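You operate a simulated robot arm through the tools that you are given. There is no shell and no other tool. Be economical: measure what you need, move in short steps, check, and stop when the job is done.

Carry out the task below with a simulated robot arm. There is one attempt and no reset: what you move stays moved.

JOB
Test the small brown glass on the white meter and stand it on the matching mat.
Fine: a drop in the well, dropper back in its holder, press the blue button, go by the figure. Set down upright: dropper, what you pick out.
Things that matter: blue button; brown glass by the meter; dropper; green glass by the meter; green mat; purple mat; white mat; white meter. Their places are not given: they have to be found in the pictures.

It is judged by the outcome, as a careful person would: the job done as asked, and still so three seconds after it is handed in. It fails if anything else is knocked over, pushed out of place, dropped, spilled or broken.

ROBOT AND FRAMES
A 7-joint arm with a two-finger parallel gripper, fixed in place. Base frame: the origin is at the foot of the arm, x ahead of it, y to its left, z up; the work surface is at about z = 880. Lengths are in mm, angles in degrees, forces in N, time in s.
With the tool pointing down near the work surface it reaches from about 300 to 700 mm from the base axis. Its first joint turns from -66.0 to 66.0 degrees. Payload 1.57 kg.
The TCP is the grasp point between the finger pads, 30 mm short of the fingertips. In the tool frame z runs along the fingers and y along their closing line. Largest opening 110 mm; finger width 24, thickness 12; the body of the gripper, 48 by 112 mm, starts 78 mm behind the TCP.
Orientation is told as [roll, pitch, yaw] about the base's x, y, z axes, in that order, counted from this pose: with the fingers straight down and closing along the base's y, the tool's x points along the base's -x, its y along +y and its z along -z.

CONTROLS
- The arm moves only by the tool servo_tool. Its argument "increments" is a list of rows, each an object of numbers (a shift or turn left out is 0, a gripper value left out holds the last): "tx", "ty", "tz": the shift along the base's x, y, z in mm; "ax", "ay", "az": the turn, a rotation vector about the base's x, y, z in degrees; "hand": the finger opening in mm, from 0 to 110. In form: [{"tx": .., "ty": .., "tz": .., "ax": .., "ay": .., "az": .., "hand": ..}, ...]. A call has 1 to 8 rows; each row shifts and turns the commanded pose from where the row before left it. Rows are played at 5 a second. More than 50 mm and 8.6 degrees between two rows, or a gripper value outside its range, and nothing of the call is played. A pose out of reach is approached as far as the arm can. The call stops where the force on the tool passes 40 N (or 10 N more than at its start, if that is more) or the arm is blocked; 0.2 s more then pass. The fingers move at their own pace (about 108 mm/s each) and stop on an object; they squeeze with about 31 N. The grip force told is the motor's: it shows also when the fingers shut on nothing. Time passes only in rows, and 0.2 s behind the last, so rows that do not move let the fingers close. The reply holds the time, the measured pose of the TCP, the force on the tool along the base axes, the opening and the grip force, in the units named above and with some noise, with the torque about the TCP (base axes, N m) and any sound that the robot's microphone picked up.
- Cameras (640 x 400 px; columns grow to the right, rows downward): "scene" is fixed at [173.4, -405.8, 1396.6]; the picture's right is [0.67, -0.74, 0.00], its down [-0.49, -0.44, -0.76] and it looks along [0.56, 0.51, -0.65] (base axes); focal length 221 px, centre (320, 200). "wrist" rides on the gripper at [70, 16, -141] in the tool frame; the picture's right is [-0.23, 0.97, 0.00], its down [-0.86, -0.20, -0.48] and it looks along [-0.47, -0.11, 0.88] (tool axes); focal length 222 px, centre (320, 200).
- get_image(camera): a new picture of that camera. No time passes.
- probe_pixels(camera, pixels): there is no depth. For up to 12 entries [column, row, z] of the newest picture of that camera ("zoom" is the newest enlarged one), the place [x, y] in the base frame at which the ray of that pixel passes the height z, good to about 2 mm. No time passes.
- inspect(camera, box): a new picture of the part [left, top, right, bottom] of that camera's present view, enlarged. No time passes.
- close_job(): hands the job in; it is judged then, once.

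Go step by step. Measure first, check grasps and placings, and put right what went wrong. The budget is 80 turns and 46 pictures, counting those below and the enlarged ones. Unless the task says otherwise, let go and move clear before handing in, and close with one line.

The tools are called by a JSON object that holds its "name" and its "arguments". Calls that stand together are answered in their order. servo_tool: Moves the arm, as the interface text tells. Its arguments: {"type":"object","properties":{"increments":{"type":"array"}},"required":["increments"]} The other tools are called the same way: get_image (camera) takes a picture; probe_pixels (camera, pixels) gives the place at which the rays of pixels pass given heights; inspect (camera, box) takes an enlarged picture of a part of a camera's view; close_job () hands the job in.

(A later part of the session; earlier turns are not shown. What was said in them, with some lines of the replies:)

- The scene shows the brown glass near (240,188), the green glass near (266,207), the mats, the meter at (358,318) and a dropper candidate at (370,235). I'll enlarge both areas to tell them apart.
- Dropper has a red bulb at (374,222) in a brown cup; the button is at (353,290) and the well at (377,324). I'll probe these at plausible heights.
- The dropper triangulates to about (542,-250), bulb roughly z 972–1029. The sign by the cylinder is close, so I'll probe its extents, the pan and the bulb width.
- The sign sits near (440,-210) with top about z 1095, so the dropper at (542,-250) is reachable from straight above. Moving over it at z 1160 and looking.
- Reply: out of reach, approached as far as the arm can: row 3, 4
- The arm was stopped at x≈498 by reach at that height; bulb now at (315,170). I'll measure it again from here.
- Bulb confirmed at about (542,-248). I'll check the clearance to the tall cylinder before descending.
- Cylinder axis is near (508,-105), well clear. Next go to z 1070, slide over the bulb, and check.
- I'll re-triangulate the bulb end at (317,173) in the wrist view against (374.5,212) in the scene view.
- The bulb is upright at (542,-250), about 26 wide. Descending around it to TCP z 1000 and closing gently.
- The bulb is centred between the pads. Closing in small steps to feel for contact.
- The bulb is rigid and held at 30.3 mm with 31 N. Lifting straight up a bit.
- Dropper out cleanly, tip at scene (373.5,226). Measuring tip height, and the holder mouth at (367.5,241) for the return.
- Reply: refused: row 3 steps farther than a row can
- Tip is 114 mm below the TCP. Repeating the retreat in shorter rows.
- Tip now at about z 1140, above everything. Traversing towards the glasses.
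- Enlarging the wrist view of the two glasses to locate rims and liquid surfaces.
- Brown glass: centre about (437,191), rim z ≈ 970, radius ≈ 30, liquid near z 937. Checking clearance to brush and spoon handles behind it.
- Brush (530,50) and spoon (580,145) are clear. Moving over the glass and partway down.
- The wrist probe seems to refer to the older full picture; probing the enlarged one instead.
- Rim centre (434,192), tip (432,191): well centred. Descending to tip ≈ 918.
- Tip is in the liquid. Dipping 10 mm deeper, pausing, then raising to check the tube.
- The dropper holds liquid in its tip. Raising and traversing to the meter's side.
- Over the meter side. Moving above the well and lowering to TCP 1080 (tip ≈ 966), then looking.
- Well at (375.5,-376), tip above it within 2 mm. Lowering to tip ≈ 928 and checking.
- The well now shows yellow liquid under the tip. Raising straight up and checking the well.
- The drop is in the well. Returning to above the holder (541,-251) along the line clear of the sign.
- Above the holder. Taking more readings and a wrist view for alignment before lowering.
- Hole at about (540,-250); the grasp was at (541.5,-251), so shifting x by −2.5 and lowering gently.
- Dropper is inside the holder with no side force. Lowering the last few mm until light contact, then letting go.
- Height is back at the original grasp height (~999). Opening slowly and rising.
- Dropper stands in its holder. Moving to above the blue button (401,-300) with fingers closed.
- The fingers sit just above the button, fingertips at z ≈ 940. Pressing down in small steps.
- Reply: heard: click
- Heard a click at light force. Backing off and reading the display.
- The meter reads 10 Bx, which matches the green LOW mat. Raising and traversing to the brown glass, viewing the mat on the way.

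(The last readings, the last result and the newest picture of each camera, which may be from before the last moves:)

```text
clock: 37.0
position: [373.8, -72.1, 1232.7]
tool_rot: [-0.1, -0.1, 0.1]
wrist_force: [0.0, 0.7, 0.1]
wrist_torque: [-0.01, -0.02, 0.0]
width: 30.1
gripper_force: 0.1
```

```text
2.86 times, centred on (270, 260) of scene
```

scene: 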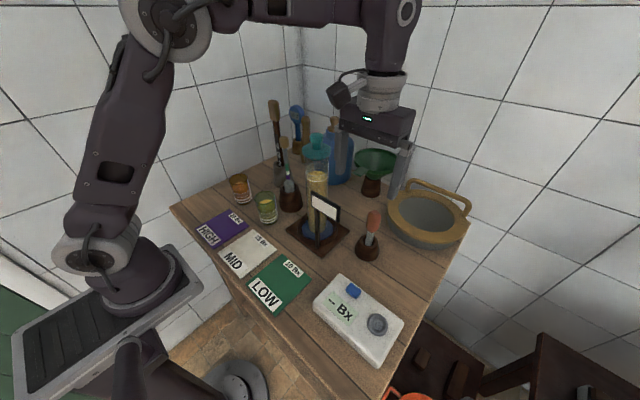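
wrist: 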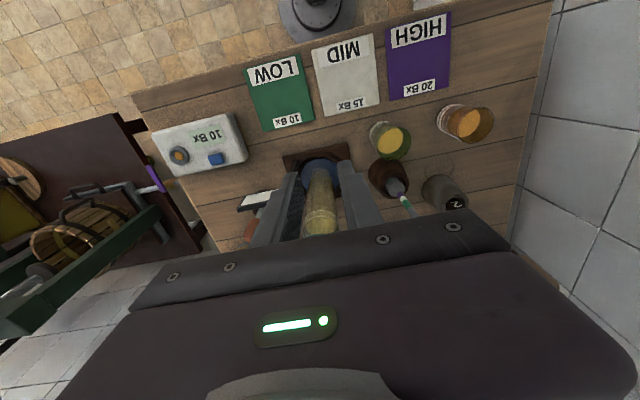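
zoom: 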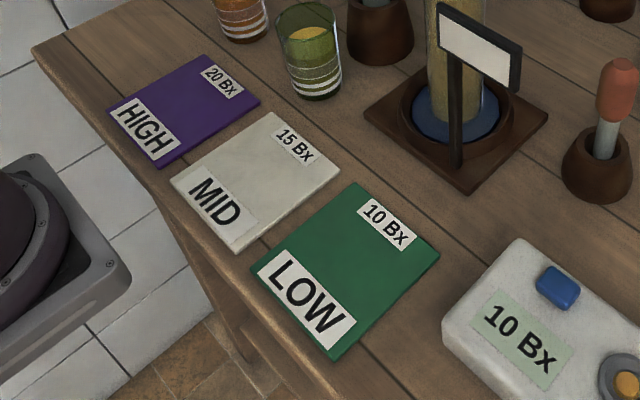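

Probing mat corners in both views.

{"name": "probe_pixels", "arguments": {"camera": "zoom", "pixels": [[357, 183, 883], [440, 257, 883], [333, 362, 883], [250, 272, 883], [348, 266, 883]]}}

{"name": "probe_pixels", "arguments": {"camera": "wrist", "pixels": [[246, 71, 883], [301, 55, 883], [316, 121, 883], [264, 132, 883], [472, 123, 970], [397, 139, 970]]}}

```text
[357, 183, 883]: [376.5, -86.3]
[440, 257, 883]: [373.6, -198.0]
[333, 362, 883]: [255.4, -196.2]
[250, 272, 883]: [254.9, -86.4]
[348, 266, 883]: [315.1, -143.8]
```

```text
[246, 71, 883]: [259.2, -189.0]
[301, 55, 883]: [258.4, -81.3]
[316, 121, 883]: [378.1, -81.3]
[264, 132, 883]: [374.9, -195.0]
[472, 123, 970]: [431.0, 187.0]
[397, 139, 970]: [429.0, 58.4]
```

Mat centre is (316,-140). Moving on to above the brown glass with the hand open.

{"name": "servo_tool", "arguments": {"increments": [{"ty": 48}, {"ty": 48}, {"ty": 48}, {"ty": 48}, {"ty": 44, "tx": 20, "hand": 100}, {"ty": 27, "tx": 40}, {}]}}

{"name": "servo_tool", "arguments": {"increments": [{"tz": -45}, {"tz": -45}, {"tz": -45}, {}]}}

{"name": "get_image", "arguments": {"camera": "wrist"}}

```text
clock: 38.6
position: [432.6, 190.0, 1230.4]
tool_rot: [0.0, 0.1, -0.1]
wrist_force: [0.7, 0.1, 0.9]
wrist_torque: [-0.02, -0.03, 0.0]
width: 99.9
gripper_force: 0.1
```

```text
clock: 39.6
position: [431.4, 192.1, 1098.4]
tool_rot: [0.0, 0.0, 0.0]
wrist_force: [-0.1, -0.8, 0.1]
wrist_torque: [0.02, -0.03, 0.02]
width: 99.8
gripper_force: 0.0
```

```text
7 pictures are left
```

wrist: 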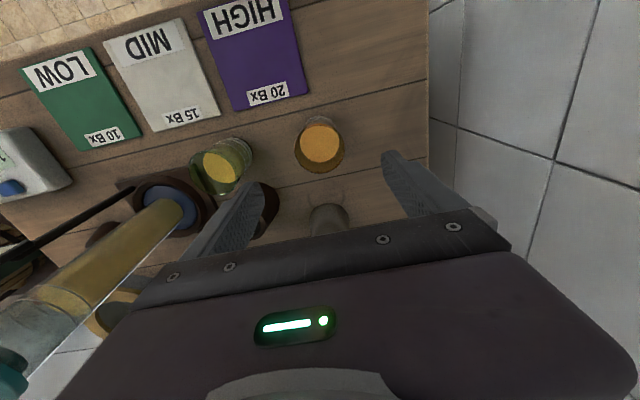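

{"name": "probe_pixels", "arguments": {"camera": "wrist", "pixels": [[320, 145, 970], [294, 145, 970], [346, 145, 970], [320, 173, 970], [320, 117, 970], [240, 195, 970]]}}

```text
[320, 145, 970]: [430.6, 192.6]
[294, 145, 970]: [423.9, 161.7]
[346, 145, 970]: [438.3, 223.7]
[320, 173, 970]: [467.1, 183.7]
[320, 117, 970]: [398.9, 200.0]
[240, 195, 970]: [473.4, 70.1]
```

Rim centre (432,192) is aligned with the TCP. Descending to z 943 with the glass between the fingers.

{"name": "servo_tool", "arguments": {"increments": [{"tx": 1, "tz": -40}, {"tz": -40}, {"tz": -40}, {"tz": -35}, {}]}}

{"name": "inspect", "arguments": {"camera": "scene", "box": [170, 130, 330, 230]}}

```text
clock: 40.8
position: [432.2, 191.6, 941.3]
tool_rot: [0.0, 0.0, 0.0]
wrist_force: [0.1, 0.8, 0.6]
wrist_torque: [0.01, 0.0, 0.03]
width: 100.2
gripper_force: 0.1
```

```text
4.00 times, centred on (250, 180) of scene
```

zoom: 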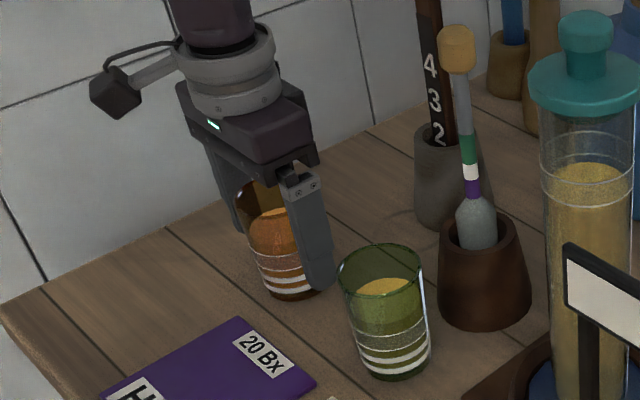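

Fingers straddle the brown glass. Closing in steps until contact.

{"name": "servo_tool", "arguments": {"increments": [{"hand": 75}, {"hand": 66}, {}, {"hand": 60}, {}, {"hand": 56}, {}, {}]}}

```text
clock: 42.6
position: [430.9, 192.2, 941.8]
tool_rot: [0.0, 0.0, -0.1]
wrist_force: [0.6, -3.2, 4.1]
wrist_torque: [0.04, -0.03, -0.01]
width: 61.4
gripper_force: 30.9
```

Held at 61.4 mm. Lifting slowly a little to verify.

{"name": "servo_tool", "arguments": {"increments": [{"tz": 5}, {"tz": 10}, {"tz": 15}, {"tz": 20}, {}]}}

{"name": "inspect", "arguments": {"camera": "scene", "box": [170, 120, 330, 220]}}

```text
clock: 43.8
position: [431.0, 190.5, 992.5]
tool_rot: [0.0, 0.0, 0.1]
wrist_force: [0.1, -0.3, -3.1]
wrist_torque: [-0.01, -0.03, 0.01]
width: 61.1
gripper_force: 30.6
```

```text
4.00 times, centred on (250, 170) of scene
```

zoom: 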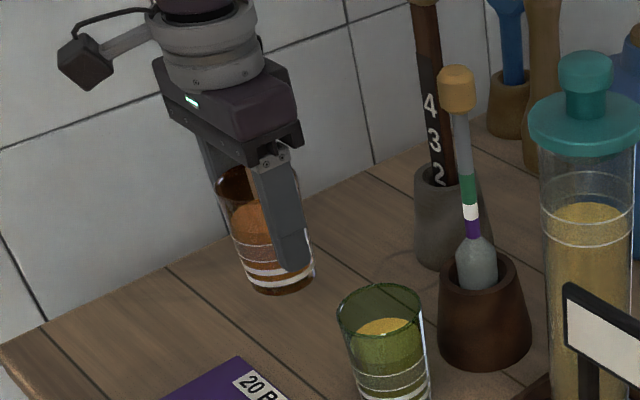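

Glass lifted, upright, no spill. Raising and moving it gently in front of the mats.

{"name": "servo_tool", "arguments": {"increments": [{"tz": 15}, {"tz": 20}, {"tz": 20, "tx": -8}, {"tz": 12, "tx": -16}, {"tx": -22}, {"tx": -22}, {"tx": -22}, {"tx": -14}]}}

{"name": "servo_tool", "arguments": {"increments": [{"tx": -6, "ty": -8}, {"ty": -16}, {"ty": -23}, {"ty": -25}, {"ty": -25}, {"ty": -25}, {"ty": -23}, {"ty": -15}]}}

{"name": "servo_tool", "arguments": {"increments": [{"ty": -12}, {"ty": -20}, {"ty": -25}, {"ty": -25}, {"ty": -25}, {"ty": -25}, {"ty": -20}, {"ty": -12}]}}

```text
clock: 45.6
position: [326.3, 191.6, 1061.4]
tool_rot: [0.0, 0.0, 0.0]
wrist_force: [-0.5, 0.2, -2.2]
wrist_torque: [-0.02, 0.01, 0.02]
width: 61.3
gripper_force: 30.8
```

```text
clock: 47.4
position: [321.7, 29.6, 1061.8]
tool_rot: [0.0, 0.0, 0.1]
wrist_force: [0.1, 0.1, -3.1]
wrist_torque: [0.02, 0.06, -0.01]
width: 61.3
gripper_force: 31.4
```

```text
clock: 49.2
position: [322.1, -133.9, 1061.8]
tool_rot: [0.1, 0.0, 0.1]
wrist_force: [0.1, -0.1, -2.0]
wrist_torque: [0.0, 0.06, 0.0]
width: 61.2
gripper_force: 31.0
```

Nearly over the mat centre. Centering and lowering to about 8 mm above.

{"name": "servo_tool", "arguments": {"increments": [{"tx": -5, "ty": -6, "tz": -12}, {"tz": -22}, {"tz": -25}, {"tz": -22}, {"tz": -16}, {"tz": -10}, {}]}}

{"name": "inspect", "arguments": {"camera": "scene", "box": [210, 210, 370, 330]}}

```text
clock: 50.8
position: [318.0, -140.5, 951.9]
tool_rot: [0.0, 0.0, 0.0]
wrist_force: [-0.4, 0.9, -3.1]
wrist_torque: [-0.02, 0.01, 0.02]
width: 61.2
gripper_force: 31.3
```

```text
3.33 times, centred on (290, 270) of scene
```

zoom: 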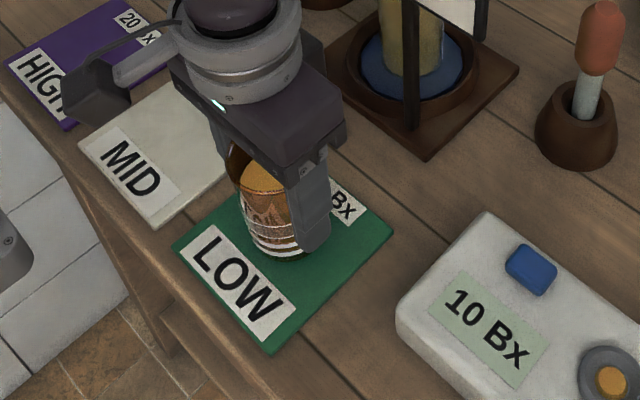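

Glass is over the middle of the green mat. Easing down until the weight transfers.

{"name": "servo_tool", "arguments": {"increments": [{"tz": -3}, {"tz": -2}, {}]}}

{"name": "servo_tool", "arguments": {"increments": [{"tz": -1.5}, {}]}}

```text
clock: 51.6
position: [317.6, -139.7, 948.6]
tool_rot: [-0.1, 0.0, 0.0]
wrist_force: [1.1, -0.2, -3.2]
wrist_torque: [0.0, 0.06, -0.01]
width: 61.4
gripper_force: 30.9
```

```text
clock: 52.2
position: [316.7, -141.0, 946.9]
tool_rot: [-0.1, -0.2, 0.0]
wrist_force: [-2.9, -6.5, 20.0]
wrist_torque: [0.11, 0.11, 0.02]
width: 61.5
gripper_force: 31.4
```

Contact felt (20 N). Relieving slightly and opening gently.

{"name": "servo_tool", "arguments": {"increments": [{"tz": 0.7}, {"hand": 64}, {}, {"hand": 72}, {"hand": 90}, {}]}}

{"name": "servo_tool", "arguments": {"increments": [{"tz": 25}, {"tz": 40}, {"tz": 45}, {"tz": 45}, {"tz": 45}, {}]}}

{"name": "get_image", "arguments": {"camera": "scene"}}

```text
clock: 53.6
position: [317.1, -140.3, 947.8]
tool_rot: [0.0, -0.1, 0.1]
wrist_force: [0.2, 0.8, -0.3]
wrist_torque: [0.0, 0.01, 0.01]
width: 89.9
gripper_force: 0.1
```

```text
clock: 55.0
position: [320.4, -141.1, 1144.9]
tool_rot: [0.0, 0.0, 0.0]
wrist_force: [-0.5, 0.2, 1.8]
wrist_torque: [0.01, -0.01, -0.01]
width: 90.1
gripper_force: 0.1
```

```text
3 pictures are left
```

scene: 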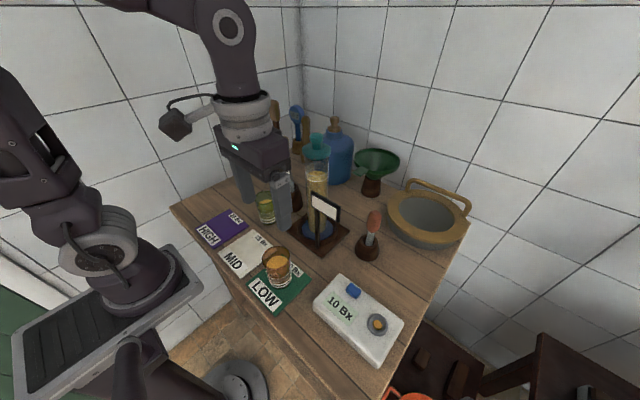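

The brown glass stands upright on the green LOW mat at (277,268), the dropper is in its holder at (370,235), and nothing else has moved. Handing in.

{"name": "close_job", "arguments": {}}

```text
The job is handed in.
```

The meter read 10 Bx for the brown glass, so it now stands upright on the green LOW mat; the dropper is back in its holder.
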